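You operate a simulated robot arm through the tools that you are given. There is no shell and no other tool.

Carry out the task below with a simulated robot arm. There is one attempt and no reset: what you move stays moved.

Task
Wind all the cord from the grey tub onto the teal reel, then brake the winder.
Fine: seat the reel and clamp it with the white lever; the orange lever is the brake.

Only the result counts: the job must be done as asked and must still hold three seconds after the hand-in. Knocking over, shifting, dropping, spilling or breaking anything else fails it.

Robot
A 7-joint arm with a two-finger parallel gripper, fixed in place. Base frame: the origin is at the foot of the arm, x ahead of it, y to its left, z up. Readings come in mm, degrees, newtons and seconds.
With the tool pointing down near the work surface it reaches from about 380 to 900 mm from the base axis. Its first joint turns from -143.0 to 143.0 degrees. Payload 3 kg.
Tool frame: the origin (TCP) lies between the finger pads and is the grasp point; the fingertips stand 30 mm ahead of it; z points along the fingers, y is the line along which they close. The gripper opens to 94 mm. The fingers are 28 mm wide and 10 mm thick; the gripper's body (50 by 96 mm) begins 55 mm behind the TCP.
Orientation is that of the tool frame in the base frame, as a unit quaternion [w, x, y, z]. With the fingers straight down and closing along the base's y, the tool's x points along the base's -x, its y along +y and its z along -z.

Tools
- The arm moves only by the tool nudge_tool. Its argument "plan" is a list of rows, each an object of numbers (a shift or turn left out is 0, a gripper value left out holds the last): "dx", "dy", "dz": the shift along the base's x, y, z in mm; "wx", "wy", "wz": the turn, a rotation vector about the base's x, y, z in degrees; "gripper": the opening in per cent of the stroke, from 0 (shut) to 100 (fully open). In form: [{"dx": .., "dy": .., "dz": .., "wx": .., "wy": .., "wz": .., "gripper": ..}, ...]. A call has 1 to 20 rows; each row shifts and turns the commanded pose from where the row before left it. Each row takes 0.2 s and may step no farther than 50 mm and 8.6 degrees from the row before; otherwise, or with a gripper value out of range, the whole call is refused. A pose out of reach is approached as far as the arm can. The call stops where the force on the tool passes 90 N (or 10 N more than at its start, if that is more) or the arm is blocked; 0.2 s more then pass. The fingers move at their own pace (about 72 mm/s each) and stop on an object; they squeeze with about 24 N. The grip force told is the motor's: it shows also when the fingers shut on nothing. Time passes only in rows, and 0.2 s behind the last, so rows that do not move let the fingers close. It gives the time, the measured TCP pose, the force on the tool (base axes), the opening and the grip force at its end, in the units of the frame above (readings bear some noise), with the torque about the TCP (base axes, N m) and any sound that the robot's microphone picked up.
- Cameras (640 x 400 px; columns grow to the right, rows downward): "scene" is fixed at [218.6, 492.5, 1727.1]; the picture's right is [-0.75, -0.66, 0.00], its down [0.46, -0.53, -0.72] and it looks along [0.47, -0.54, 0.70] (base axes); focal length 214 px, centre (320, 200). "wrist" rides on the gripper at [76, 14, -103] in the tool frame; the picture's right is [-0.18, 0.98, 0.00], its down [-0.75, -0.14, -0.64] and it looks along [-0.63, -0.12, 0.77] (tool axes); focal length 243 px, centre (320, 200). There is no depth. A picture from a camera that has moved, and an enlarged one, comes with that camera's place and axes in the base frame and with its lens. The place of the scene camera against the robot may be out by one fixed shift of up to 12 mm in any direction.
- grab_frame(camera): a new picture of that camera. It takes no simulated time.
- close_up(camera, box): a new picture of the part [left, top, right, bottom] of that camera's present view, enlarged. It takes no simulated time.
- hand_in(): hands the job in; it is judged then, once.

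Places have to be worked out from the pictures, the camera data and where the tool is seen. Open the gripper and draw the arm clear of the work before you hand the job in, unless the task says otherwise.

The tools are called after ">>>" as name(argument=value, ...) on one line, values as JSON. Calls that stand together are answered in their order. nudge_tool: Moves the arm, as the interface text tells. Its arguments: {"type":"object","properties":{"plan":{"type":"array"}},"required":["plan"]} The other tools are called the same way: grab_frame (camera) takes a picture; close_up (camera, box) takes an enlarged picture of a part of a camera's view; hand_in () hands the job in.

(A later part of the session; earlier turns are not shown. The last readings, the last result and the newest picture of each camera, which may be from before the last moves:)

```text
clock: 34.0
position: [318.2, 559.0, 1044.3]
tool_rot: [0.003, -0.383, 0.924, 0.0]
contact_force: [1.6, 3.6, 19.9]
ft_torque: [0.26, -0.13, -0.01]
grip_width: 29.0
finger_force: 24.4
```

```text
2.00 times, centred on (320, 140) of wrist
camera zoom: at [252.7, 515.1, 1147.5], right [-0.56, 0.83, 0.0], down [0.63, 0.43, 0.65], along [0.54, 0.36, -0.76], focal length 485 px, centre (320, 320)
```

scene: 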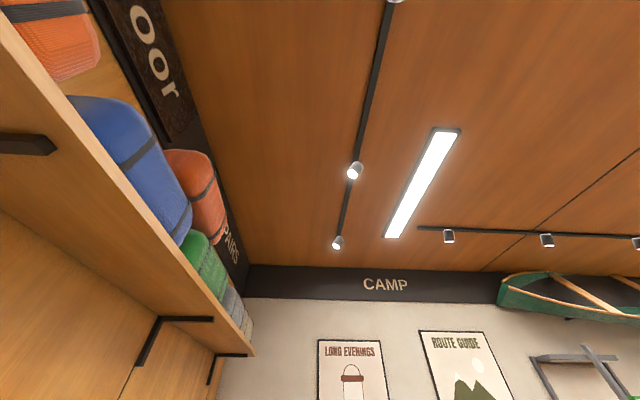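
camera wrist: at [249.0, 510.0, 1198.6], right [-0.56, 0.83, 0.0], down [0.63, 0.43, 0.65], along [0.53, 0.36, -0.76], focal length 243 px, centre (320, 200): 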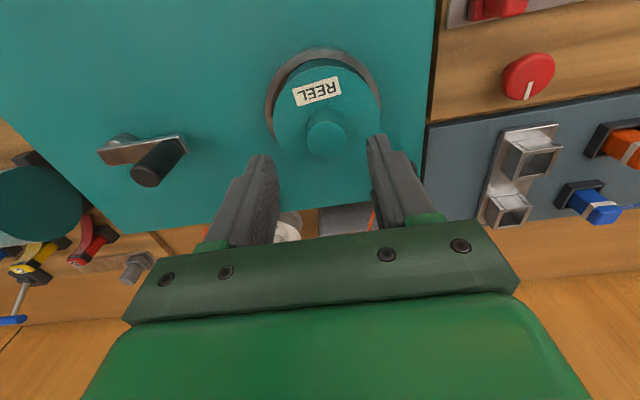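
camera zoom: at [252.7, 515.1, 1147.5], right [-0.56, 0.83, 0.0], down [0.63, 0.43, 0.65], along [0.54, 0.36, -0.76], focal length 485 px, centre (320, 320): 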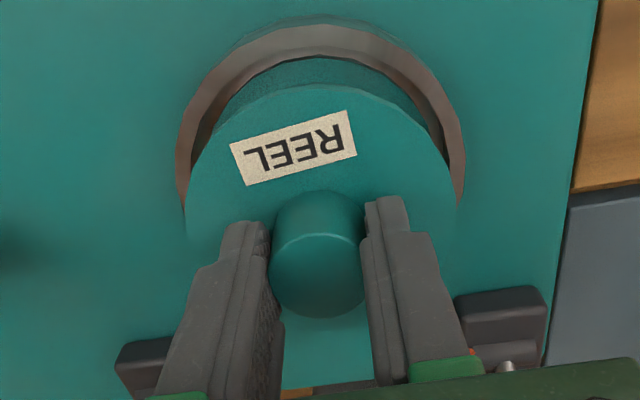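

Force rises to 20 N with the flange still at z≈1016, so it is resting on something solid. I zoom in on the rim gap to judge whether the lower flange is inside the cup.

>>> close_up(camera="wrist", box=[255, 40, 345, 130])

>>> close_up(camera="wrist", box=[315, 40, 405, 130])

```text
4.44 times, centred on (300, 85) of wrist
camera zoom: at [252.7, 515.1, 1147.5], right [-0.56, 0.83, 0.0], down [0.63, 0.43, 0.65], along [0.54, 0.36, -0.76], focal length 1078 px, centre (409, 711)
```

zoom: 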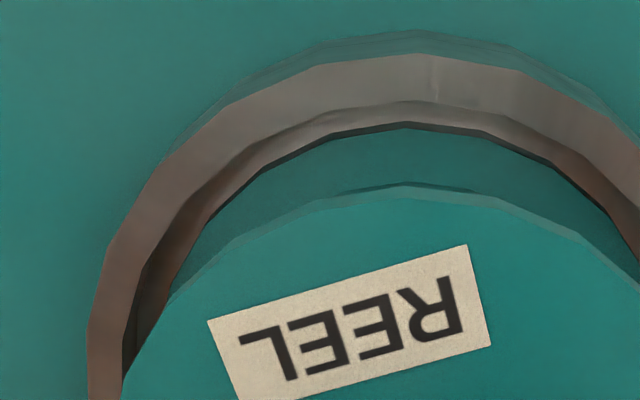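

```text
4.44 times, centred on (360, 85) of wrist
camera zoom: at [252.7, 515.1, 1147.5], right [-0.56, 0.83, 0.0], down [0.63, 0.43, 0.65], along [0.54, 0.36, -0.76], focal length 1078 px, centre (142, 711)
```

zoom: 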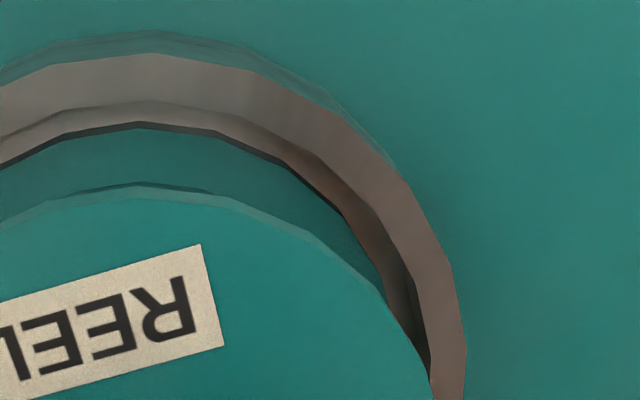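

The bevel of the cup encloses the lower flange with an even gap all round, so the reel is seated and centred. I ease off, release the knob and rise.

>>> nudge_tool(plan=[{"dz": 2}, {"dz": 2, "gripper": 55}, {}, {"dz": 5}, {"dz": 10}, {"dz": 20}, {"dz": 20}, {"dz": 10}, {}])

>>> grab_frame(camera="wrist")

>>> close_up(camera="wrist", box=[255, 30, 395, 150])

```text
clock: 36.0
position: [318.6, 559.7, 1114.5]
tool_rot: [0.002, -0.383, 0.924, -0.001]
contact_force: [0.3, -0.1, -0.6]
ft_torque: [-0.01, 0.0, 0.0]
grip_width: 51.8
finger_force: 0.1
```

```text
taken
camera wrist: at [252.8, 516.4, 1216.4], right [-0.56, 0.83, 0.0], down [0.63, 0.43, 0.65], along [0.53, 0.36, -0.76], focal length 243 px, centre (320, 200)
```

wrist: 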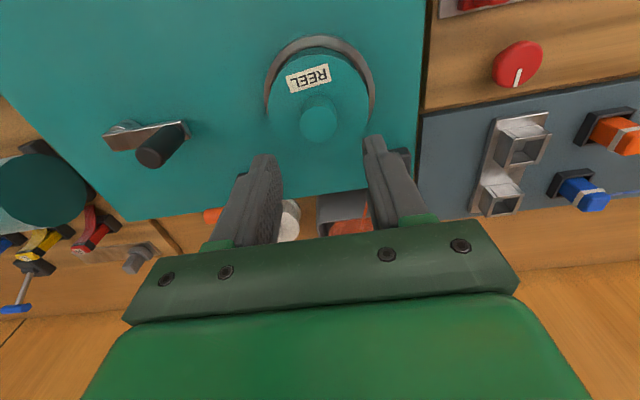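

```text
3.33 times, centred on (325, 90) of wrist
camera zoom: at [252.8, 516.4, 1216.4], right [-0.56, 0.83, 0.0], down [0.63, 0.43, 0.65], along [0.53, 0.36, -0.76], focal length 809 px, centre (303, 567)
```

zoom: 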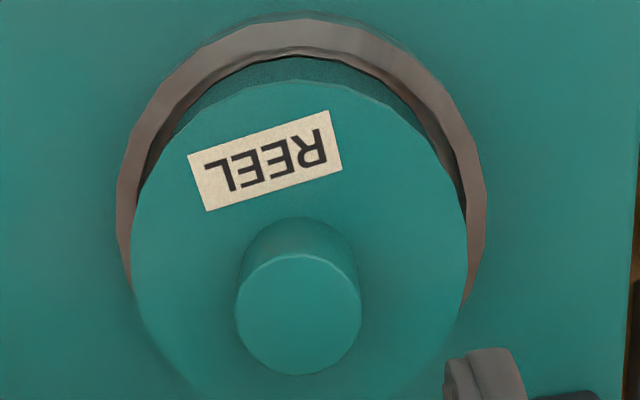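

Reel seated and centred. Next the white clamp lever: I move with closed fingers to beyond its bar (p≈783, q≈256) at safe height and look.

>>> nudge_tool(plan=[{"dx": 9, "dy": 29, "gripper": 0}, {"dx": 9, "dy": 29}, {"dx": 9, "dy": 29}, {"dx": 9, "dy": 29}, {"dx": 9, "dy": 29}, {"dx": 8, "dy": 28}, {}])

>>> grab_frame(camera="wrist")

>>> close_up(camera="wrist", box=[220, 0, 420, 200])

```text
clock: 37.6
position: [368.2, 722.3, 1114.4]
tool_rot: [0.002, -0.383, 0.924, -0.001]
contact_force: [0.0, 0.6, -0.4]
ft_torque: [-0.05, -0.07, 0.0]
grip_width: 0.1
finger_force: 23.8
out of reach, approached as far as the arm can: row 6
```

```text
taken
camera wrist: at [302.4, 678.6, 1216.7], right [-0.56, 0.83, 0.0], down [0.63, 0.43, 0.65], along [0.53, 0.36, -0.76], focal length 243 px, centre (320, 200)
```

wrist: 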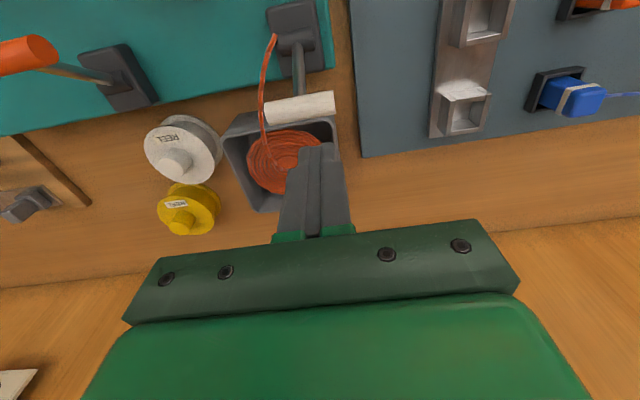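

```text
2.00 times, centred on (320, 100) of wrist
camera zoom: at [302.4, 678.6, 1216.7], right [-0.56, 0.83, 0.0], down [0.63, 0.43, 0.65], along [0.53, 0.36, -0.76], focal length 485 px, centre (320, 400)
```

zoom: 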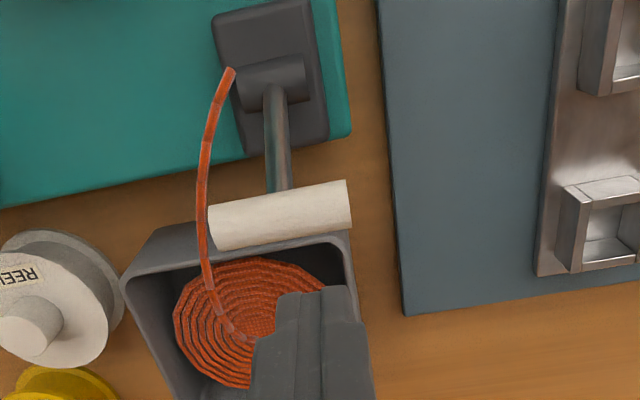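

The white bar is at p≈752, q≈240, and the cord passes left of it. I lower while moving outward to clear the bar's far side (at this height the arm is at its reach limit).

>>> nudge_tool(plan=[{"dz": -13}, {"dx": 3, "dy": 3, "dz": -13}, {"dx": 4, "dy": 4}, {"dx": 4, "dy": 4}, {}])

>>> close_up(camera="wrist", box=[220, 0, 420, 200])

```text
clock: 38.8
position: [379.0, 733.5, 1088.2]
tool_rot: [0.003, -0.382, 0.924, -0.001]
contact_force: [0.5, -0.4, -0.4]
ft_torque: [-0.03, 0.01, 0.01]
grip_width: 0.1
finger_force: 24.1
```

```text
2.00 times, centred on (320, 100) of wrist
camera zoom: at [313.4, 690.0, 1190.3], right [-0.56, 0.83, 0.0], down [0.63, 0.43, 0.65], along [0.53, 0.36, -0.76], focal length 485 px, centre (320, 400)
```

zoom: 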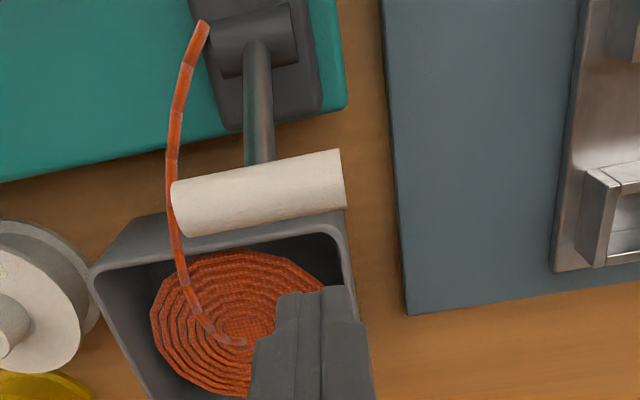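

Clear by ~12 mm. I descend beside the bar to tip height ≈1025 and then pull inward slowly.

>>> nudge_tool(plan=[{"dz": -12}, {"dz": -12}, {"dz": -9}, {"dx": -3.5, "dy": -3.5}, {"dx": -3.5, "dy": -3.5}, {"dx": -3.5, "dy": -3.5}, {"dx": -3.5, "dy": -3.5}, {}])

>>> close_up(camera="wrist", box=[220, 0, 420, 200])

```text
clock: 40.6
position: [365.6, 719.1, 1053.3]
tool_rot: [0.003, -0.383, 0.924, -0.001]
contact_force: [0.4, 0.6, -0.2]
ft_torque: [0.0, 0.0, -0.01]
grip_width: 0.0
finger_force: 24.4
```

```text
2.00 times, centred on (320, 100) of wrist
camera zoom: at [299.3, 676.1, 1156.5], right [-0.56, 0.83, 0.0], down [0.63, 0.43, 0.65], along [0.53, 0.36, -0.76], focal length 485 px, centre (320, 400)
```

zoom: 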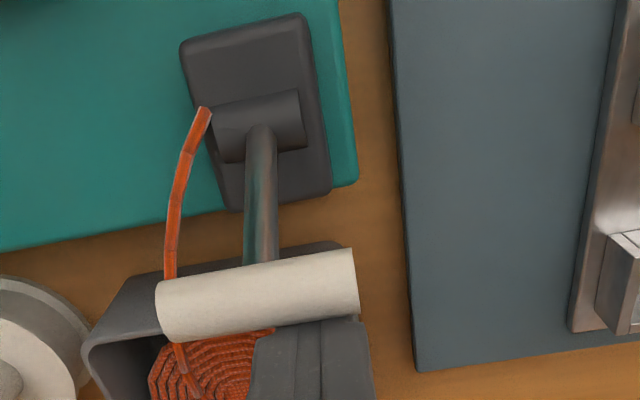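

Just at contact, no force yet. I continue pulling inward toward the robot.

>>> nudge_tool(plan=[{"dx": -3, "dy": -3}, {"dx": -3, "dy": -3}, {"dx": -3, "dy": -3}, {"dx": -3, "dy": -3}, {"dx": -3, "dy": -3}, {"dx": -3, "dy": -3}, {}])

>>> close_up(camera="wrist", box=[220, 0, 420, 200])

```text
clock: 42.2
position: [347.1, 702.3, 1053.6]
tool_rot: [0.002, -0.383, 0.924, -0.001]
contact_force: [-0.1, 1.4, -0.3]
ft_torque: [0.01, 0.02, -0.01]
grip_width: 0.0
finger_force: 24.2
```

```text
2.00 times, centred on (320, 100) of wrist
camera zoom: at [281.5, 658.3, 1156.7], right [-0.56, 0.83, 0.0], down [0.63, 0.43, 0.65], along [0.53, 0.36, -0.76], focal length 485 px, centre (320, 400)
```

zoom: 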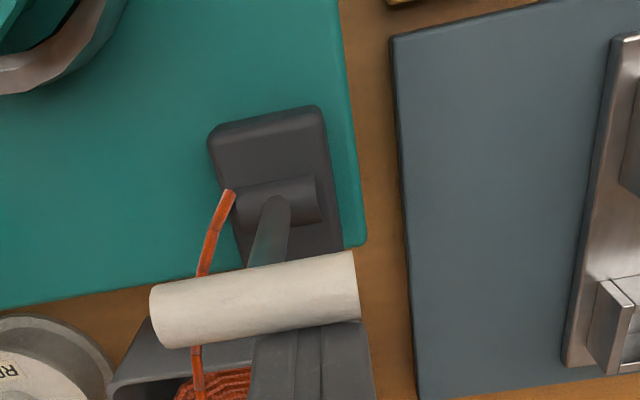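

The lever swings inward with almost no resistance. I continue.

>>> nudge_tool(plan=[{"dx": -3, "dy": -3}, {"dx": -3, "dy": -3}, {"dx": -3, "dy": -3}, {"dx": -3, "dy": -3}, {"dx": -3, "dy": -3}, {"dx": -3, "dy": -3}, {}])

>>> close_up(camera="wrist", box=[220, 0, 420, 200])

```text
clock: 43.8
position: [328.6, 685.0, 1054.6]
tool_rot: [0.002, -0.383, 0.924, -0.001]
contact_force: [-1.0, 0.4, -0.1]
ft_torque: [0.03, 0.02, 0.0]
grip_width: 0.0
finger_force: 24.2
```

```text
2.00 times, centred on (320, 100) of wrist
camera zoom: at [263.4, 640.4, 1157.0], right [-0.56, 0.83, 0.0], down [0.63, 0.43, 0.65], along [0.53, 0.36, -0.76], focal length 485 px, centre (320, 400)
```

zoom: 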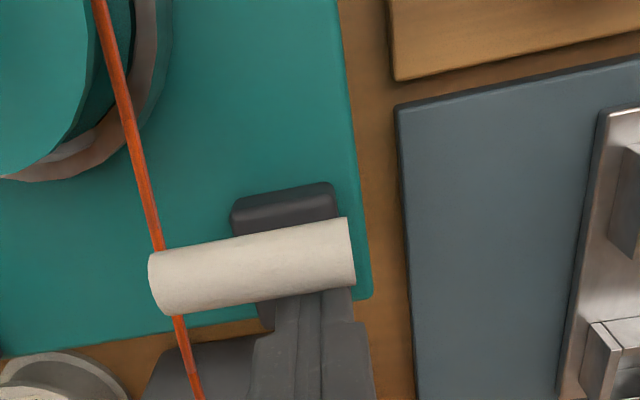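

The lever has snapped to the inner position (bar at p≈687) and the cord is now strung to the reel: clamped. I nudge slightly further to confirm it's at its stop.

>>> nudge_tool(plan=[{"dx": -3, "dy": -3}, {"dx": -2, "dy": -2}, {"dx": -1, "dy": -1}, {}])

>>> grab_frame(camera="wrist")

```text
clock: 44.5
position: [326.9, 683.0, 1056.8]
tool_rot: [0.009, -0.382, 0.924, 0.004]
contact_force: [6.5, 12.4, 2.8]
ft_torque: [0.39, -0.21, 0.07]
grip_width: 0.0
finger_force: 23.8
stopped in row 3: the force on the tool passed its limit at 97 N (the readings are from after the stop); the commanded pose is now the measured one
```

```text
taken
camera wrist: at [260.4, 636.7, 1158.5], right [-0.56, 0.83, 0.0], down [0.62, 0.42, 0.66], along [0.54, 0.37, -0.75], focal length 243 px, centre (320, 200)
```

wrist: 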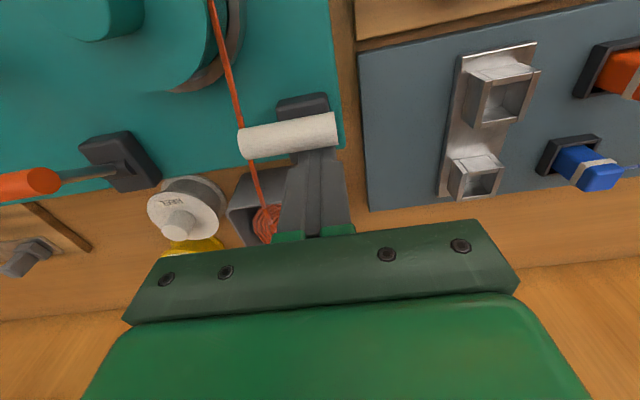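

The lever is firmly at its stop, clamped. I back off, rise, and move over to the crank to inspect its handle.

>>> nudge_tool(plan=[{"dx": 4, "dy": 4}, {"dx": 3, "dy": 3, "dz": 5}, {"dz": 20}, {"dz": 20}, {"dz": 15}, {"dx": 12, "dy": -28}, {"dx": 12, "dy": -28}, {"dx": 12, "dy": -28}, {"dx": 12, "dy": -28}, {"dx": 12, "dy": -28}, {"dx": 12, "dy": -28, "gripper": 60}, {"dx": 10, "dy": -28}, {"dx": 8, "dy": -22}, {"wx": -0.5, "wy": 0.6}, {}])

>>> grab_frame(camera="wrist")

```text
clock: 47.7
position: [422.7, 470.7, 1116.3]
tool_rot: [0.002, -0.382, 0.924, -0.001]
contact_force: [-0.3, 0.3, -0.6]
ft_torque: [-0.02, 0.0, 0.02]
grip_width: 56.3
finger_force: 0.0
```

```text
taken
camera wrist: at [358.0, 425.7, 1218.8], right [-0.56, 0.83, 0.0], down [0.63, 0.43, 0.65], along [0.53, 0.36, -0.76], focal length 243 px, centre (320, 200)
```

wrist: 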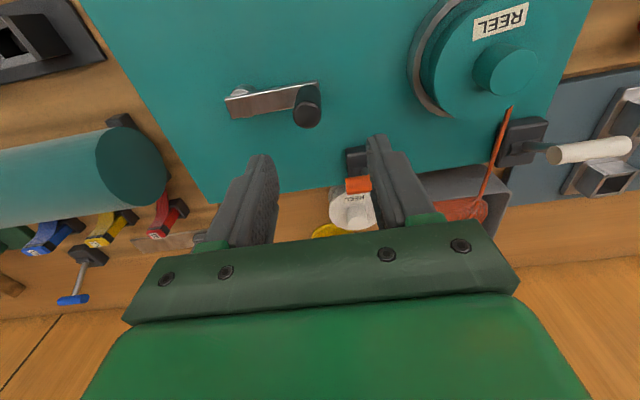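

White lever stays in the clamped position and the cord runs to the reel. I zoom on the crank for exact handle and pivot positions.

>>> close_up(camera="wrist", box=[200, 60, 360, 160])

>>> close_up(camera="wrist", box=[400, 0, 640, 200])

```text
4.00 times, centred on (280, 110) of wrist
camera zoom: at [358.0, 425.7, 1218.8], right [-0.56, 0.83, 0.0], down [0.63, 0.43, 0.65], along [0.53, 0.36, -0.76], focal length 970 px, centre (480, 560)
```

zoom: 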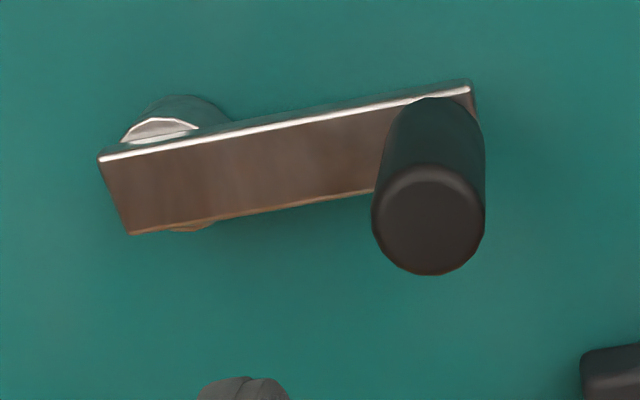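

```text
2.00 times, centred on (520, 100) of wrist
camera zoom: at [358.0, 425.7, 1218.8], right [-0.56, 0.83, 0.0], down [0.63, 0.43, 0.65], along [0.53, 0.36, -0.76], focal length 485 px, centre (-80, 400)
```

zoom: 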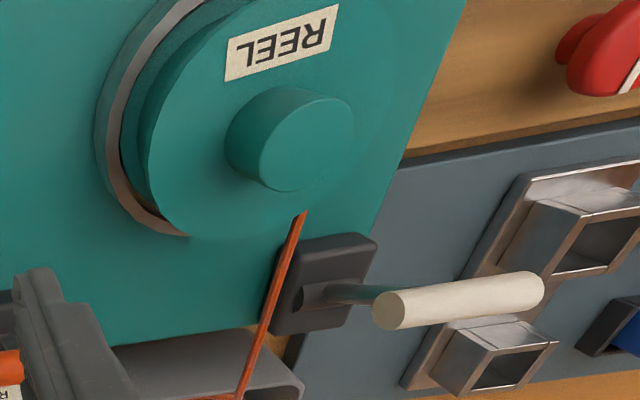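

Handle top centre is at p≈619, q≈26 (base ≈ (419.6, 456.4)), z 996–1040, ~21 mm thick; the pivot seems near p≈616, q≈-36 (radius ≈62). I move over the handle and descend partway.

>>> nudge_tool(plan=[{"dx": -3.1, "dy": -14.3}, {"dz": -20}, {"dz": -20}, {"dz": -10}, {}])

>>> close_up(camera="wrist", box=[220, 40, 420, 200])

```text
clock: 48.9
position: [419.3, 456.3, 1066.7]
tool_rot: [0.001, -0.382, 0.924, 0.001]
contact_force: [-0.3, 0.7, 0.1]
ft_torque: [-0.01, 0.01, 0.01]
grip_width: 56.5
finger_force: 0.0
```

```text
2.50 times, centred on (320, 120) of wrist
camera zoom: at [354.7, 412.9, 1169.3], right [-0.56, 0.83, 0.0], down [0.63, 0.43, 0.65], along [0.53, 0.36, -0.76], focal length 606 px, centre (320, 400)
```

zoom: 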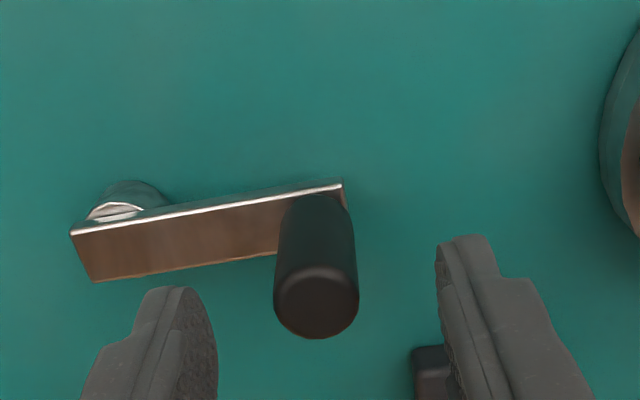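

Handle is centred between the fingers. I descend to z≈1032 and close on it.

>>> nudge_tool(plan=[{"dz": -12}, {"dz": -12}, {"dz": -10.5}, {}, {"gripper": 0}, {}, {}])

>>> grab_frame(camera="wrist")

```text
clock: 50.5
position: [420.5, 456.5, 1031.3]
tool_rot: [0.002, -0.381, 0.924, 0.001]
contact_force: [7.1, -6.7, 2.2]
ft_torque: [-0.06, -0.23, -0.03]
grip_width: 21.3
finger_force: 45.1
```

```text
taken
camera wrist: at [355.5, 412.3, 1134.2], right [-0.56, 0.83, 0.0], down [0.63, 0.43, 0.65], along [0.53, 0.36, -0.76], focal length 243 px, centre (320, 200)
```

wrist: 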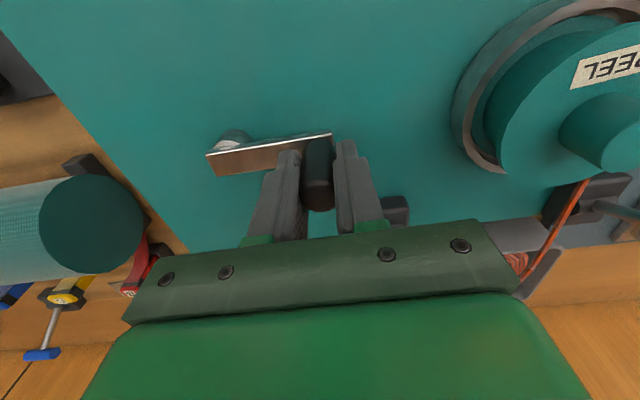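

The handle is gripped (21.3 mm). The cord runs onto the reel's +q side from the far side, so counter-clockwise (seen from above) should wind; I turn the first ~45° in small steps and read the force to refine the pivot.

>>> nudge_tool(plan=[{"dx": -5.7, "dy": -5.7}, {"dx": -4.9, "dy": -6.4}, {"dx": -4.0, "dy": -7.0}, {}])

>>> grab_frame(camera="wrist")

```text
clock: 51.0
position: [417.2, 453.9, 1032.7]
tool_rot: [0.008, -0.382, 0.924, 0.005]
contact_force: [24.1, 23.9, -29.0]
ft_torque: [0.5, -1.0, 0.0]
grip_width: 21.3
finger_force: 45.3
stopped in row 2: the force on the tool passed its limit at 108 N (the readings are from after the stop); the commanded pose is now the measured one
```

```text
taken
camera wrist: at [351.1, 407.7, 1133.2], right [-0.56, 0.83, 0.0], down [0.62, 0.42, 0.66], along [0.54, 0.37, -0.75], focal length 243 px, centre (320, 200)
```

wrist: 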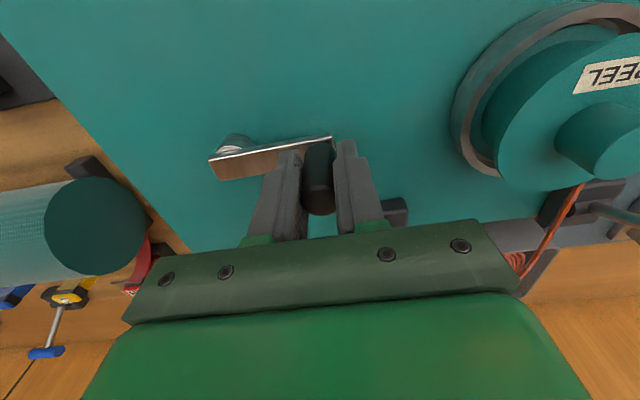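

Turning that way is blocked (over 100 N at once). I relax and try the other direction gently.

>>> nudge_tool(plan=[{"dx": 2, "dy": 2, "wx": -0.9, "wy": 0.6}, {"dx": 1, "dy": 1}, {}])

>>> nudge_tool(plan=[{"dx": 2, "dy": 2}, {"dx": 2, "dy": 2}, {"dx": 2, "dy": 2}, {}])

>>> grab_frame(camera="wrist")

```text
clock: 51.8
position: [418.7, 454.6, 1032.8]
tool_rot: [-0.001, -0.382, 0.924, -0.003]
contact_force: [5.8, -15.4, -26.9]
ft_torque: [-0.04, 0.59, -0.05]
grip_width: 21.6
finger_force: 45.1
```

```text
clock: 52.8
position: [424.0, 459.5, 1032.8]
tool_rot: [-0.001, -0.382, 0.924, -0.001]
contact_force: [-53.3, -55.0, 13.0]
ft_torque: [-0.32, 0.96, -0.01]
grip_width: 21.4
finger_force: 45.1
```

```text
taken
camera wrist: at [359.2, 416.3, 1135.9], right [-0.56, 0.83, 0.0], down [0.63, 0.43, 0.64], along [0.53, 0.36, -0.77], focal length 243 px, centre (320, 200)
```

wrist: 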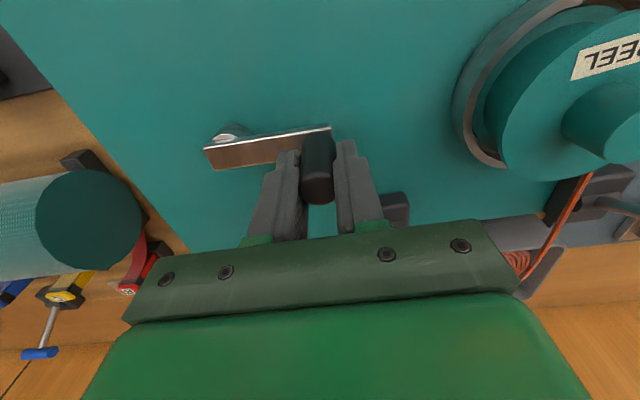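

Both directions are resisted stiffly, so the crank is locked: the orange lever leaning inward (like the clamped white one) evidently means the brake is already on. I let go of the handle and will first push the orange lever outward to release it.

>>> nudge_tool(plan=[{"dx": -3, "dy": -3}, {"gripper": 60}, {}, {"dz": 20}, {"dz": 30}, {"dz": 20}, {"dx": -8, "dy": 25, "gripper": 0}, {"dx": -4, "dy": 26}, {}])

>>> grab_frame(camera="wrist")

```text
clock: 54.8
position: [409.0, 510.0, 1101.7]
tool_rot: [0.001, -0.382, 0.924, -0.001]
contact_force: [-0.1, -0.3, 0.9]
ft_torque: [-0.02, -0.02, 0.0]
grip_width: 0.2
finger_force: 23.9
```

```text
taken
camera wrist: at [344.4, 466.5, 1205.1], right [-0.56, 0.83, 0.0], down [0.63, 0.43, 0.64], along [0.53, 0.36, -0.77], focal length 243 px, centre (320, 200)
```

wrist: 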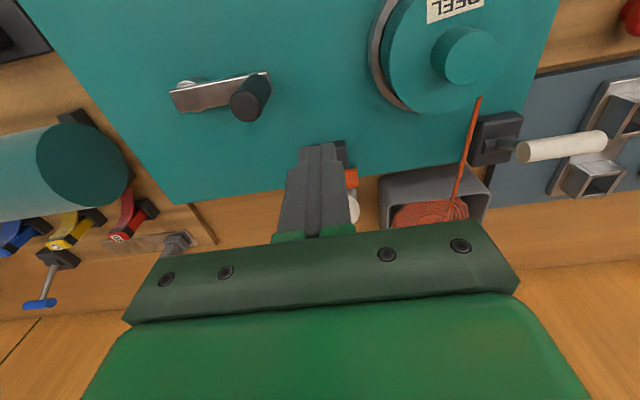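

I'm in front of the orange bar (p≈686). I descend so the tips are at about z 1030 and push it outward slowly.

>>> nudge_tool(plan=[{"dz": -15}, {"dz": -15}, {"dz": -11}, {"dx": 3, "dy": 3}, {"dx": 3, "dy": 3}, {"dx": 3, "dy": 3}, {"dx": 3, "dy": 3}, {}])

>>> grab_frame(camera="wrist")

```text
clock: 56.6
position: [422.1, 520.7, 1060.8]
tool_rot: [0.001, -0.381, 0.924, -0.001]
contact_force: [-0.2, -0.3, -0.1]
ft_torque: [0.03, -0.03, 0.01]
grip_width: 0.2
finger_force: 23.6
```

```text
taken
camera wrist: at [357.6, 477.4, 1164.3], right [-0.56, 0.83, 0.0], down [0.63, 0.43, 0.64], along [0.53, 0.36, -0.77], focal length 243 px, centre (320, 200)
```

wrist: 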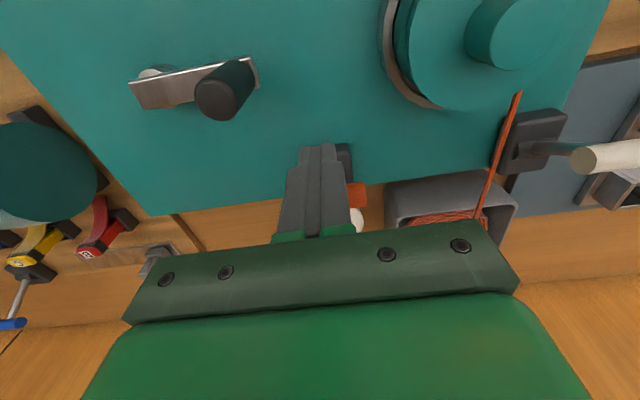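

Close to contact. I keep pushing outward.

>>> nudge_tool(plan=[{"dx": 3, "dy": 3}, {"dx": 3, "dy": 3}, {"dx": 3, "dy": 3}, {"dx": 3, "dy": 3}, {"dx": 3, "dy": 3}, {"dx": 3, "dy": 3}, {"dx": 3, "dy": 3}, {"dx": 3, "dy": 3}, {}])

>>> grab_frame(camera="wrist")

```text
clock: 58.6
position: [444.7, 544.1, 1060.3]
tool_rot: [0.0, -0.383, 0.924, -0.001]
contact_force: [-0.2, 0.9, 0.4]
ft_torque: [-0.01, -0.03, 0.0]
grip_width: 0.3
finger_force: 24.6
```

```text
taken
camera wrist: at [381.1, 501.6, 1164.0], right [-0.56, 0.83, 0.0], down [0.63, 0.43, 0.64], along [0.53, 0.36, -0.77], focal length 243 px, centre (320, 200)
```

wrist: 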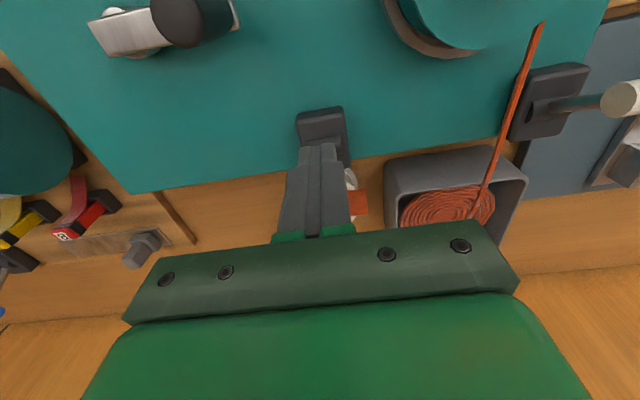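

The bar is going over past vertical with no resistance. I continue to the end of its travel.

>>> nudge_tool(plan=[{"dx": 3, "dy": 3}, {"dx": 3, "dy": 3}, {"dx": 3, "dy": 3}, {"dx": 3, "dy": 3}, {"dx": 3, "dy": 3}, {}])

>>> grab_frame(camera="wrist")

```text
clock: 60.0
position: [461.5, 559.8, 1062.0]
tool_rot: [0.001, -0.383, 0.924, -0.001]
contact_force: [0.5, 0.7, 0.4]
ft_torque: [0.0, 0.0, -0.04]
grip_width: 0.1
finger_force: 23.9
```

```text
taken
camera wrist: at [396.5, 516.5, 1164.3], right [-0.56, 0.83, 0.0], down [0.63, 0.43, 0.64], along [0.53, 0.36, -0.77], focal length 243 px, centre (320, 200)
```

wrist: 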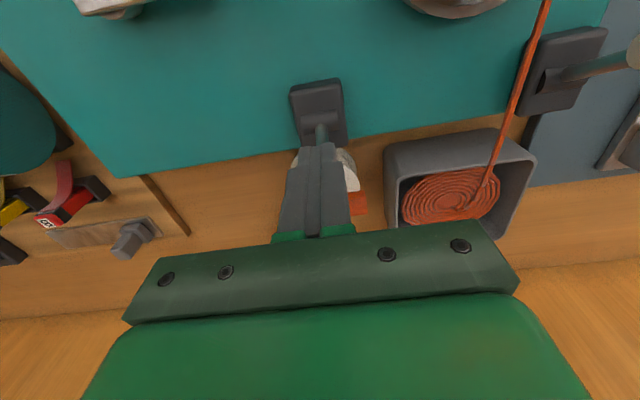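

The orange lever has gone over outward. I back off, rise, and return over the crank for a check view.

>>> nudge_tool(plan=[{"dx": -8, "dy": -8, "dz": 10}, {"dx": -10, "dy": -12, "dz": 20}, {"dx": -10, "dy": -18, "dz": 15}, {"dx": -5, "dy": -22}, {"dx": -5, "dy": -22}, {"dx": -3, "dy": -20, "gripper": 60}, {}])

>>> grab_frame(camera="wrist")

>>> close_up(camera="wrist", box=[240, 60, 420, 220])

```text
clock: 61.6
position: [420.6, 458.2, 1106.8]
tool_rot: [0.001, -0.382, 0.924, -0.001]
contact_force: [0.3, -0.1, 0.1]
ft_torque: [0.0, -0.01, 0.01]
grip_width: 56.2
finger_force: 0.0
```

```text
taken
camera wrist: at [355.8, 414.0, 1208.8], right [-0.56, 0.83, 0.0], down [0.63, 0.43, 0.64], along [0.53, 0.36, -0.77], focal length 243 px, centre (320, 200)
```

wrist: 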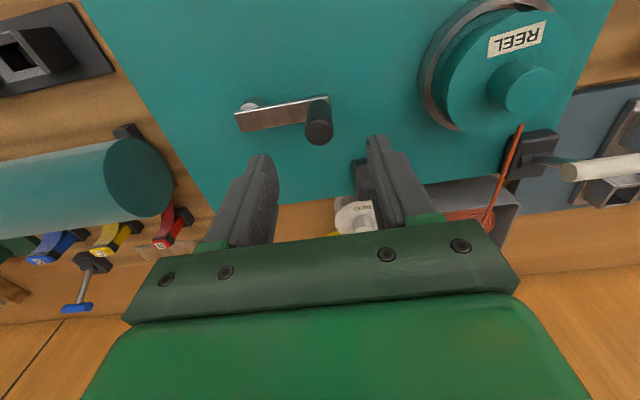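

```text
2.50 times, centred on (330, 140) of wrist
camera zoom: at [355.8, 414.0, 1208.8], right [-0.56, 0.83, 0.0], down [0.63, 0.43, 0.64], along [0.53, 0.36, -0.77], focal length 606 px, centre (295, 350)
```

zoom: 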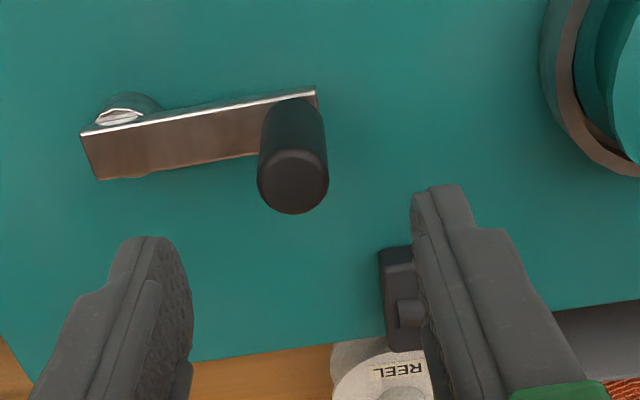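

Handle is right below the TCP. I descend, grip and try the crank again.

>>> nudge_tool(plan=[{"dx": 0.4, "dy": -0.5, "dz": -20}, {"dz": -20}, {"dz": -20}, {"dz": -14}, {"gripper": 0}, {}, {}])

>>> nudge_tool(plan=[{"dx": -2, "dy": -2}, {"dx": -2, "dy": -2}, {}])

```text
clock: 63.2
position: [421.6, 457.1, 1032.8]
tool_rot: [0.001, -0.382, 0.924, -0.001]
contact_force: [10.2, -10.4, -1.8]
ft_torque: [1.05, -0.5, 0.02]
grip_width: 21.2
finger_force: 44.9
```

```text
clock: 64.0
position: [416.6, 452.0, 1032.3]
tool_rot: [0.001, -0.381, 0.924, -0.003]
contact_force: [25.9, -21.4, -2.0]
ft_torque: [0.42, -0.18, 0.03]
grip_width: 21.4
finger_force: 45.3
```

The crank turns now (tangential force only 3 N); the sideways 33 N says the radius is slightly smaller than I assumed. I continue in small arcs, using forces to fit the pivot.

>>> nudge_tool(plan=[{"dx": -3.1, "dy": -6.4}, {"dx": -3.1, "dy": -5.4}, {"dx": -2.5, "dy": -5.8}, {"dx": -2.0, "dy": -5.9}, {}])

```text
clock: 64.6
position: [413.0, 448.0, 1033.0]
tool_rot: [0.006, -0.383, 0.924, 0.003]
contact_force: [24.3, 26.0, -22.0]
ft_torque: [0.69, -1.0, 0.02]
grip_width: 21.6
finger_force: 44.8
stopped in row 2: the force on the tool passed its limit at 105 N (the readings are from after the stop); the commanded pose is now the measured one
```

It stopped on force partway, though slow motion was easy; it may be speed-dependent or a stop. I wait a moment and read the force again.

>>> nudge_tool(plan=[{}, {}, {}])

>>> grab_frame(camera="wrist")

```text
clock: 65.4
position: [413.8, 448.9, 1032.1]
tool_rot: [0.006, -0.383, 0.924, 0.003]
contact_force: [38.7, 41.7, -34.0]
ft_torque: [0.32, -0.64, 0.0]
grip_width: 21.6
finger_force: 44.9
```

```text
taken
camera wrist: at [347.7, 403.6, 1134.6], right [-0.56, 0.83, 0.0], down [0.63, 0.43, 0.65], along [0.54, 0.37, -0.76], focal length 243 px, centre (320, 200)
```

wrist: 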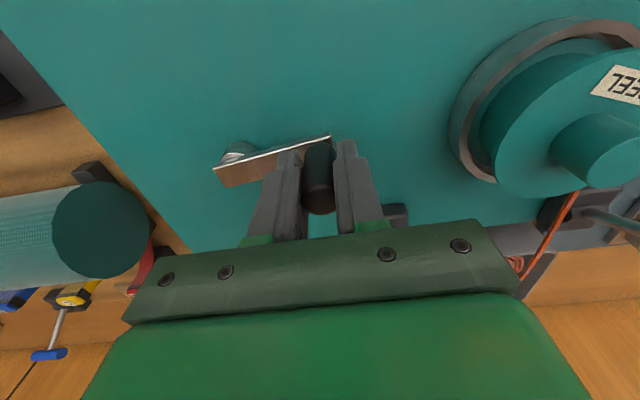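

The force persists, so counter-clockwise is blocked by a stop (likely a ratchet). I try clockwise (handle outward) slowly with the brake released.

>>> nudge_tool(plan=[{"dx": 2, "dy": 2, "wx": -0.6, "wy": 0.5}, {"dx": 2, "dy": 2}, {"dx": 2, "dy": 2}, {"dx": 2, "dy": 2}, {"dx": 2, "dy": 2}, {}])

```text
clock: 66.8
position: [422.4, 457.5, 1033.0]
tool_rot: [-0.001, -0.383, 0.924, 0.0]
contact_force: [-1.5, 1.1, -13.4]
ft_torque: [-0.51, 0.72, 0.02]
grip_width: 21.4
finger_force: 45.2
```

Free so far (≈0 N). I continue clockwise slowly.

>>> nudge_tool(plan=[{"dx": 2.1, "dy": 1.9}, {"dx": 2.2, "dy": 1.8}, {"dx": 2.3, "dy": 1.7}, {"dx": 2.3, "dy": 1.6}, {}])

```text
clock: 68.0
position: [432.1, 464.5, 1032.7]
tool_rot: [-0.001, -0.384, 0.924, -0.001]
contact_force: [8.1, -13.6, -13.5]
ft_torque: [0.04, -0.01, -0.08]
grip_width: 21.7
finger_force: 44.6
```

Clockwise turns freely; the points fit a pivot near p≈615, q≈-36, R≈61. I continue in 8° steps.

>>> nudge_tool(plan=[{"dx": 8.3, "dy": 2.9}, {"dx": 8.3, "dy": 2.2}, {"dx": 8.4, "dy": 1.1}, {"dx": 8.6, "dy": -0.1}, {}])

>>> grab_frame(camera="wrist")

```text
clock: 69.2
position: [465.6, 471.8, 1032.8]
tool_rot: [-0.001, -0.383, 0.924, 0.0]
contact_force: [1.3, 36.2, -21.9]
ft_torque: [0.3, -0.04, 0.07]
grip_width: 21.4
finger_force: 44.7
```

```text
taken
camera wrist: at [400.5, 428.7, 1136.2], right [-0.57, 0.82, 0.0], down [0.63, 0.43, 0.64], along [0.53, 0.36, -0.77], focal length 243 px, centre (320, 200)
```

wrist: 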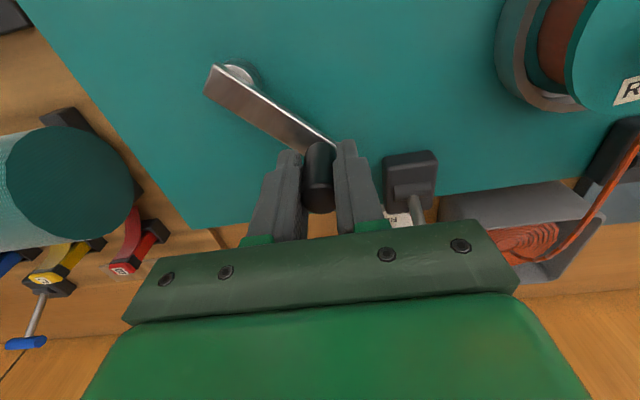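

Cord is winding onto the reel (visible on its hub), so clockwise is right. A 36 N outward pull tells me the radius is about 63.5; I continue with corrections.

>>> nudge_tool(plan=[{"dx": 8.7, "dy": 0.5}, {"dx": 8.6, "dy": -2.5}, {"dx": 8.0, "dy": -3.6}, {"dx": 7.6, "dy": -4.7}, {}])

```text
clock: 70.4
position: [500.1, 461.4, 1033.3]
tool_rot: [0.0, -0.382, 0.924, 0.0]
contact_force: [46.7, 69.5, -28.8]
ft_torque: [0.47, -0.42, 0.06]
grip_width: 21.7
finger_force: 45.7
```

The outward force grew (82 N in +p), so the pivot lies further out: refit gives pivot ≈(621, -38), R≈62.5. I correct radially and go on.

>>> nudge_tool(plan=[{"dx": 2.1, "dy": 2.1}, {"dx": 6.4, "dy": -5.5}, {"dx": 5.9, "dy": -6.4}, {"dx": 5.0, "dy": -7.2}, {"dx": 4.0, "dy": -7.8}, {}])

```text
clock: 71.8
position: [522.1, 436.9, 1033.5]
tool_rot: [0.001, -0.383, 0.924, -0.001]
contact_force: [61.2, 29.2, 3.4]
ft_torque: [-1.02, 0.23, -0.06]
grip_width: 21.5
finger_force: 45.2
```

Using the measured stiffness (~17 N/mm) the five points fit a pivot at (618.3, -41) with R≈66. I continue around with this circle.

>>> nudge_tool(plan=[{"dx": 2, "dy": 0.5}, {"dx": 4.5, "dy": -7.7}, {"dx": 2.4, "dy": -8.9}, {"dx": 1.1, "dy": -9.2}, {"dx": -0.1, "dy": -9.2}, {"dx": -1.4, "dy": -9.0}, {}])

>>> grab_frame(camera="wrist")

```text
clock: 73.4
position: [527.0, 393.5, 1032.2]
tool_rot: [-0.001, -0.383, 0.924, 0.0]
contact_force: [-57.0, 13.5, 16.6]
ft_torque: [-0.37, 0.92, 0.21]
grip_width: 21.4
finger_force: 44.9
```

```text
taken
camera wrist: at [463.1, 349.4, 1136.5], right [-0.57, 0.82, 0.0], down [0.63, 0.43, 0.64], along [0.53, 0.36, -0.77], focal length 243 px, centre (320, 200)
```

wrist: 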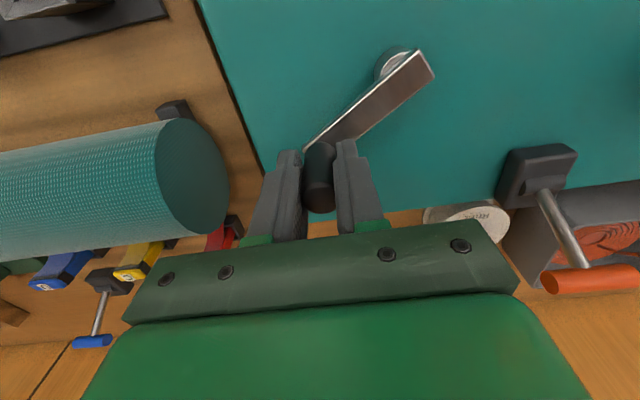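

Now the force is inward (~59 N), so the circle's centre estimate needs refinement. I zoom in on the crank to locate the pivot visually.

>>> close_up(camera="wrist", box=[280, 30, 440, 220])

```text
2.11 times, centred on (360, 125) of wrist
camera zoom: at [463.1, 349.4, 1136.5], right [-0.57, 0.82, 0.0], down [0.63, 0.43, 0.64], along [0.53, 0.36, -0.77], focal length 511 px, centre (236, 358)
```

zoom: 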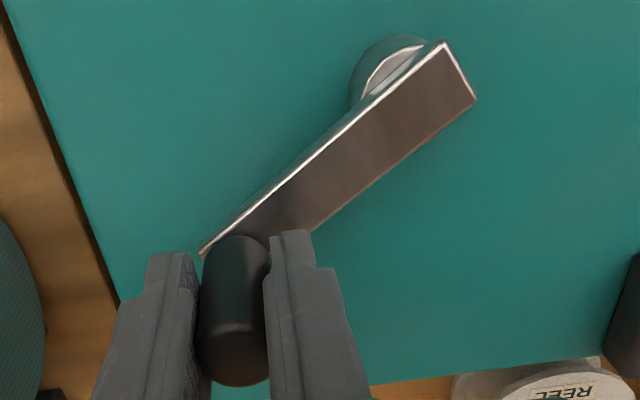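

The measured TCP positions themselves (not force-corrected) fit a circle well: centre base (463.9, 407.6), R≈64.8; the forces come from arm compliance (~17 N/mm). I follow this circle clockwise at 12° per step.

>>> nudge_tool(plan=[{"dx": -5.5, "dy": -7.1}, {"dx": -5.9, "dy": -12.1}, {"dx": -8.4, "dy": -10.7}, {"dx": -10.4, "dy": -8.7}, {"dx": -11.9, "dy": -6.4}, {"dx": -13.1, "dy": -3.7}, {"dx": -13.5, "dy": -1.0}])

```text
clock: 75.0
position: [460.5, 343.5, 1034.5]
tool_rot: [0.0, -0.383, 0.924, 0.0]
contact_force: [2.1, 13.6, -34.7]
ft_torque: [-0.17, 0.36, 0.0]
grip_width: 21.3
finger_force: 45.2
```

Very good: only ~14 N sideways. I continue the turn along the same circle.

>>> nudge_tool(plan=[{"dx": -13.4, "dy": 1.9, "dz": -1}, {"dx": -12.7, "dy": 4.7}, {"dx": -11.5, "dy": 7.1}, {"dx": -9.7, "dy": 9.4}, {"dx": -7.6, "dy": 11.3}, {"dx": -5.1, "dy": 12.5}, {"dx": -2.3, "dy": 13.4}, {"dx": 0.4, "dy": 13.5}, {"dx": 3.3, "dy": 13.2}, {"dx": 5.9, "dy": 12.1}])

>>> grab_frame(camera="wrist")

```text
clock: 77.2
position: [409.0, 441.5, 1032.6]
tool_rot: [-0.001, -0.383, 0.924, -0.001]
contact_force: [3.7, -2.7, 42.9]
ft_torque: [0.47, -0.47, -0.04]
grip_width: 21.6
finger_force: 44.8
```

```text
taken
camera wrist: at [343.5, 397.3, 1135.9], right [-0.56, 0.83, 0.0], down [0.63, 0.43, 0.64], along [0.53, 0.36, -0.77], focal length 243 px, centre (320, 200)
```

wrist: 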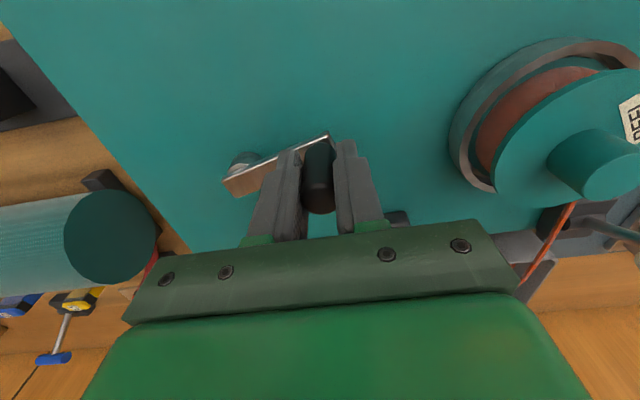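

One turn done and cord has built up on the hub. I continue to the position where the tub can be seen, then check how much cord remains.

>>> nudge_tool(plan=[{"dx": 10.8, "dy": 13.1, "dz": 1}, {"dx": 13.8, "dy": 9.8}, {"dx": 15.8, "dy": 5.9}, {"dx": 16.9, "dy": 1.7}, {"dx": 16.6, "dy": -2.8}])

>>> grab_frame(camera="wrist")

>>> close_up(camera="wrist", box=[440, 0, 640, 280])

```text
clock: 78.4
position: [483.4, 469.6, 1032.7]
tool_rot: [0.0, -0.383, 0.924, 0.0]
contact_force: [10.1, 32.8, 13.5]
ft_torque: [0.98, -0.7, 0.01]
grip_width: 21.3
finger_force: 45.1
```

```text
taken
camera wrist: at [418.3, 425.9, 1135.4], right [-0.57, 0.82, 0.0], down [0.63, 0.43, 0.64], along [0.53, 0.36, -0.77], focal length 243 px, centre (320, 200)
```

wrist: 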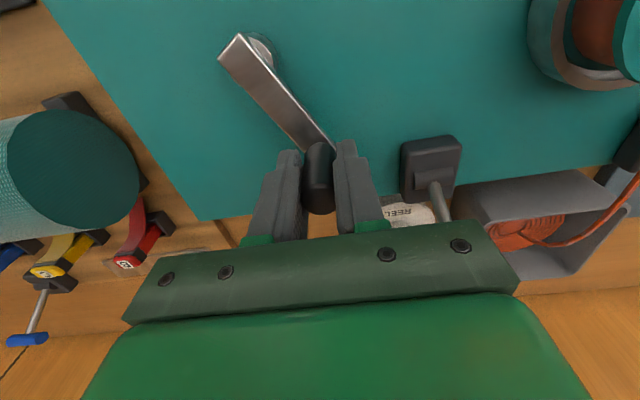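

```text
1.43 times, centred on (540, 140) of wrist
camera zoom: at [418.3, 425.9, 1135.4], right [-0.57, 0.82, 0.0], down [0.63, 0.43, 0.64], along [0.53, 0.36, -0.77], focal length 347 px, centre (6, 286)
```

zoom: 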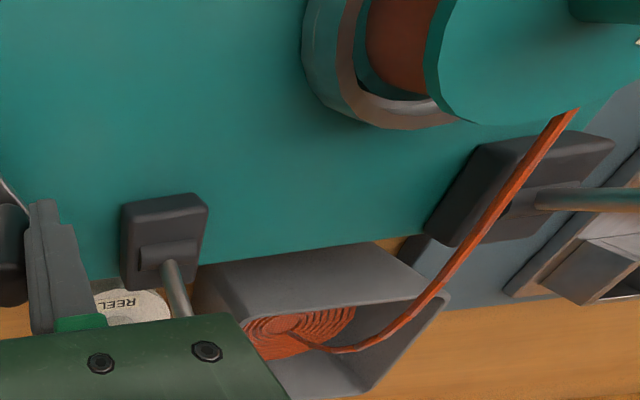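

The coil in the tub is shrinking. I carry on with another turn along the same circle.

>>> nudge_tool(plan=[{"dx": 15.4, "dy": -7.0}, {"dx": 13.1, "dy": -10.8}, {"dx": 9.8, "dy": -13.8}, {"dx": 5.9, "dy": -15.8}, {"dx": 1.7, "dy": -16.9}, {"dx": -2.8, "dy": -16.6}, {"dx": -7.0, "dy": -15.4}, {"dx": -10.8, "dy": -13.1}, {"dx": -13.8, "dy": -9.8}, {"dx": -15.8, "dy": -5.9}, {"dx": -16.9, "dy": -1.7}, {"dx": -16.6, "dy": 2.8}, {"dx": -15.4, "dy": 7.0}, {"dx": -13.1, "dy": 10.8}, {"dx": -9.8, "dy": 13.8}, {"dx": -5.9, "dy": 15.8}, {"dx": -1.7, "dy": 16.9}, {"dx": 2.8, "dy": 16.6}, {"dx": 7.0, "dy": 15.4}])

>>> nudge_tool(plan=[{"dx": 10.8, "dy": 13.1}, {"dx": 13.8, "dy": 9.8}, {"dx": 15.8, "dy": 5.9}, {"dx": 16.9, "dy": 1.7}, {"dx": 16.6, "dy": -2.8}])

>>> close_up(camera="wrist", box=[440, 0, 640, 280])

```text
clock: 82.4
position: [409.0, 441.5, 1035.0]
tool_rot: [-0.001, -0.383, 0.924, 0.0]
contact_force: [0.6, -1.6, -34.6]
ft_torque: [-0.28, 0.34, -0.01]
grip_width: 21.2
finger_force: 44.8
```

```text
clock: 83.6
position: [483.1, 470.6, 1034.4]
tool_rot: [0.002, -0.383, 0.924, 0.0]
contact_force: [4.3, 14.1, 8.7]
ft_torque: [0.64, -0.16, -0.01]
grip_width: 21.3
finger_force: 44.8
```

```text
1.43 times, centred on (540, 140) of wrist
camera zoom: at [418.4, 425.8, 1136.9], right [-0.57, 0.82, 0.0], down [0.63, 0.43, 0.64], along [0.53, 0.36, -0.77], focal length 347 px, centre (6, 286)
```

zoom: 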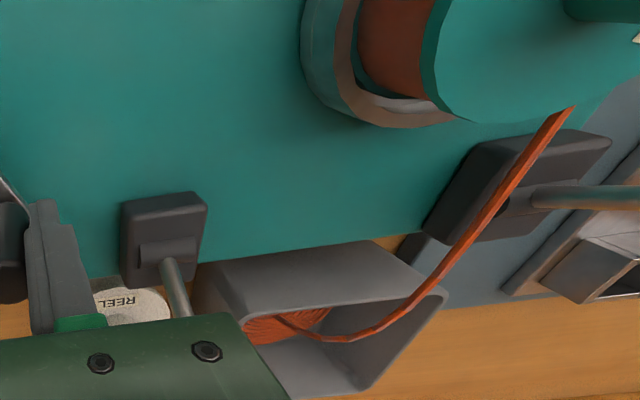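

About a third of the coil area goes per turn, so roughly one more turn or slightly more remains. I do another turn and check again at the same spot.

>>> nudge_tool(plan=[{"dx": 15.4, "dy": -7.0}, {"dx": 13.1, "dy": -10.8}, {"dx": 9.8, "dy": -13.8}, {"dx": 5.9, "dy": -15.8}, {"dx": 1.7, "dy": -16.9}, {"dx": -2.8, "dy": -16.6}, {"dx": -7.0, "dy": -15.4}, {"dx": -10.8, "dy": -13.1}, {"dx": -13.8, "dy": -9.8}, {"dx": -15.8, "dy": -5.9}, {"dx": -16.9, "dy": -1.7}, {"dx": -16.6, "dy": 2.8}, {"dx": -15.4, "dy": 7.0}, {"dx": -13.1, "dy": 10.8}, {"dx": -9.8, "dy": 13.8}, {"dx": -5.9, "dy": 15.8}, {"dx": -1.7, "dy": 16.9}, {"dx": 2.8, "dy": 16.6}, {"dx": 7.0, "dy": 15.4}])

>>> nudge_tool(plan=[{"dx": 10.8, "dy": 13.1}, {"dx": 13.8, "dy": 9.8}, {"dx": 15.8, "dy": 5.9}, {"dx": 16.9, "dy": 1.7}, {"dx": 16.6, "dy": -2.8}])

>>> close_up(camera="wrist", box=[440, 0, 640, 280])

```text
clock: 87.6
position: [407.3, 439.2, 1031.5]
tool_rot: [-0.004, -0.382, 0.924, -0.002]
contact_force: [17.4, -10.0, -40.9]
ft_torque: [-0.64, 0.51, -0.07]
grip_width: 21.6
finger_force: 45.0
```

```text
clock: 88.8
position: [481.4, 470.7, 1033.4]
tool_rot: [0.0, -0.383, 0.924, 0.001]
contact_force: [1.5, 6.4, -17.1]
ft_torque: [0.29, -0.12, 0.05]
grip_width: 21.3
finger_force: 44.6
```

```text
1.43 times, centred on (540, 140) of wrist
camera zoom: at [417.2, 426.4, 1136.1], right [-0.57, 0.82, 0.0], down [0.63, 0.43, 0.64], along [0.53, 0.36, -0.77], focal length 347 px, centre (6, 286)
```

zoom: 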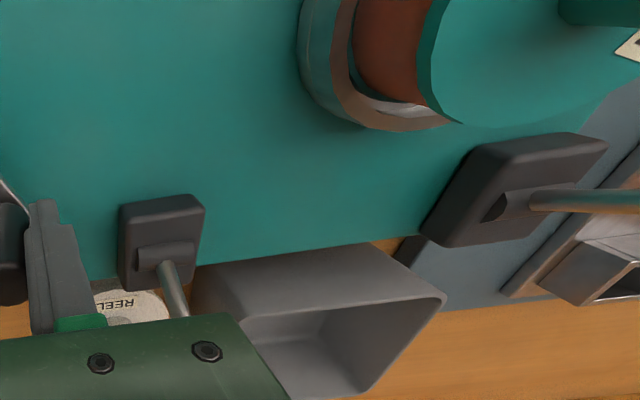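

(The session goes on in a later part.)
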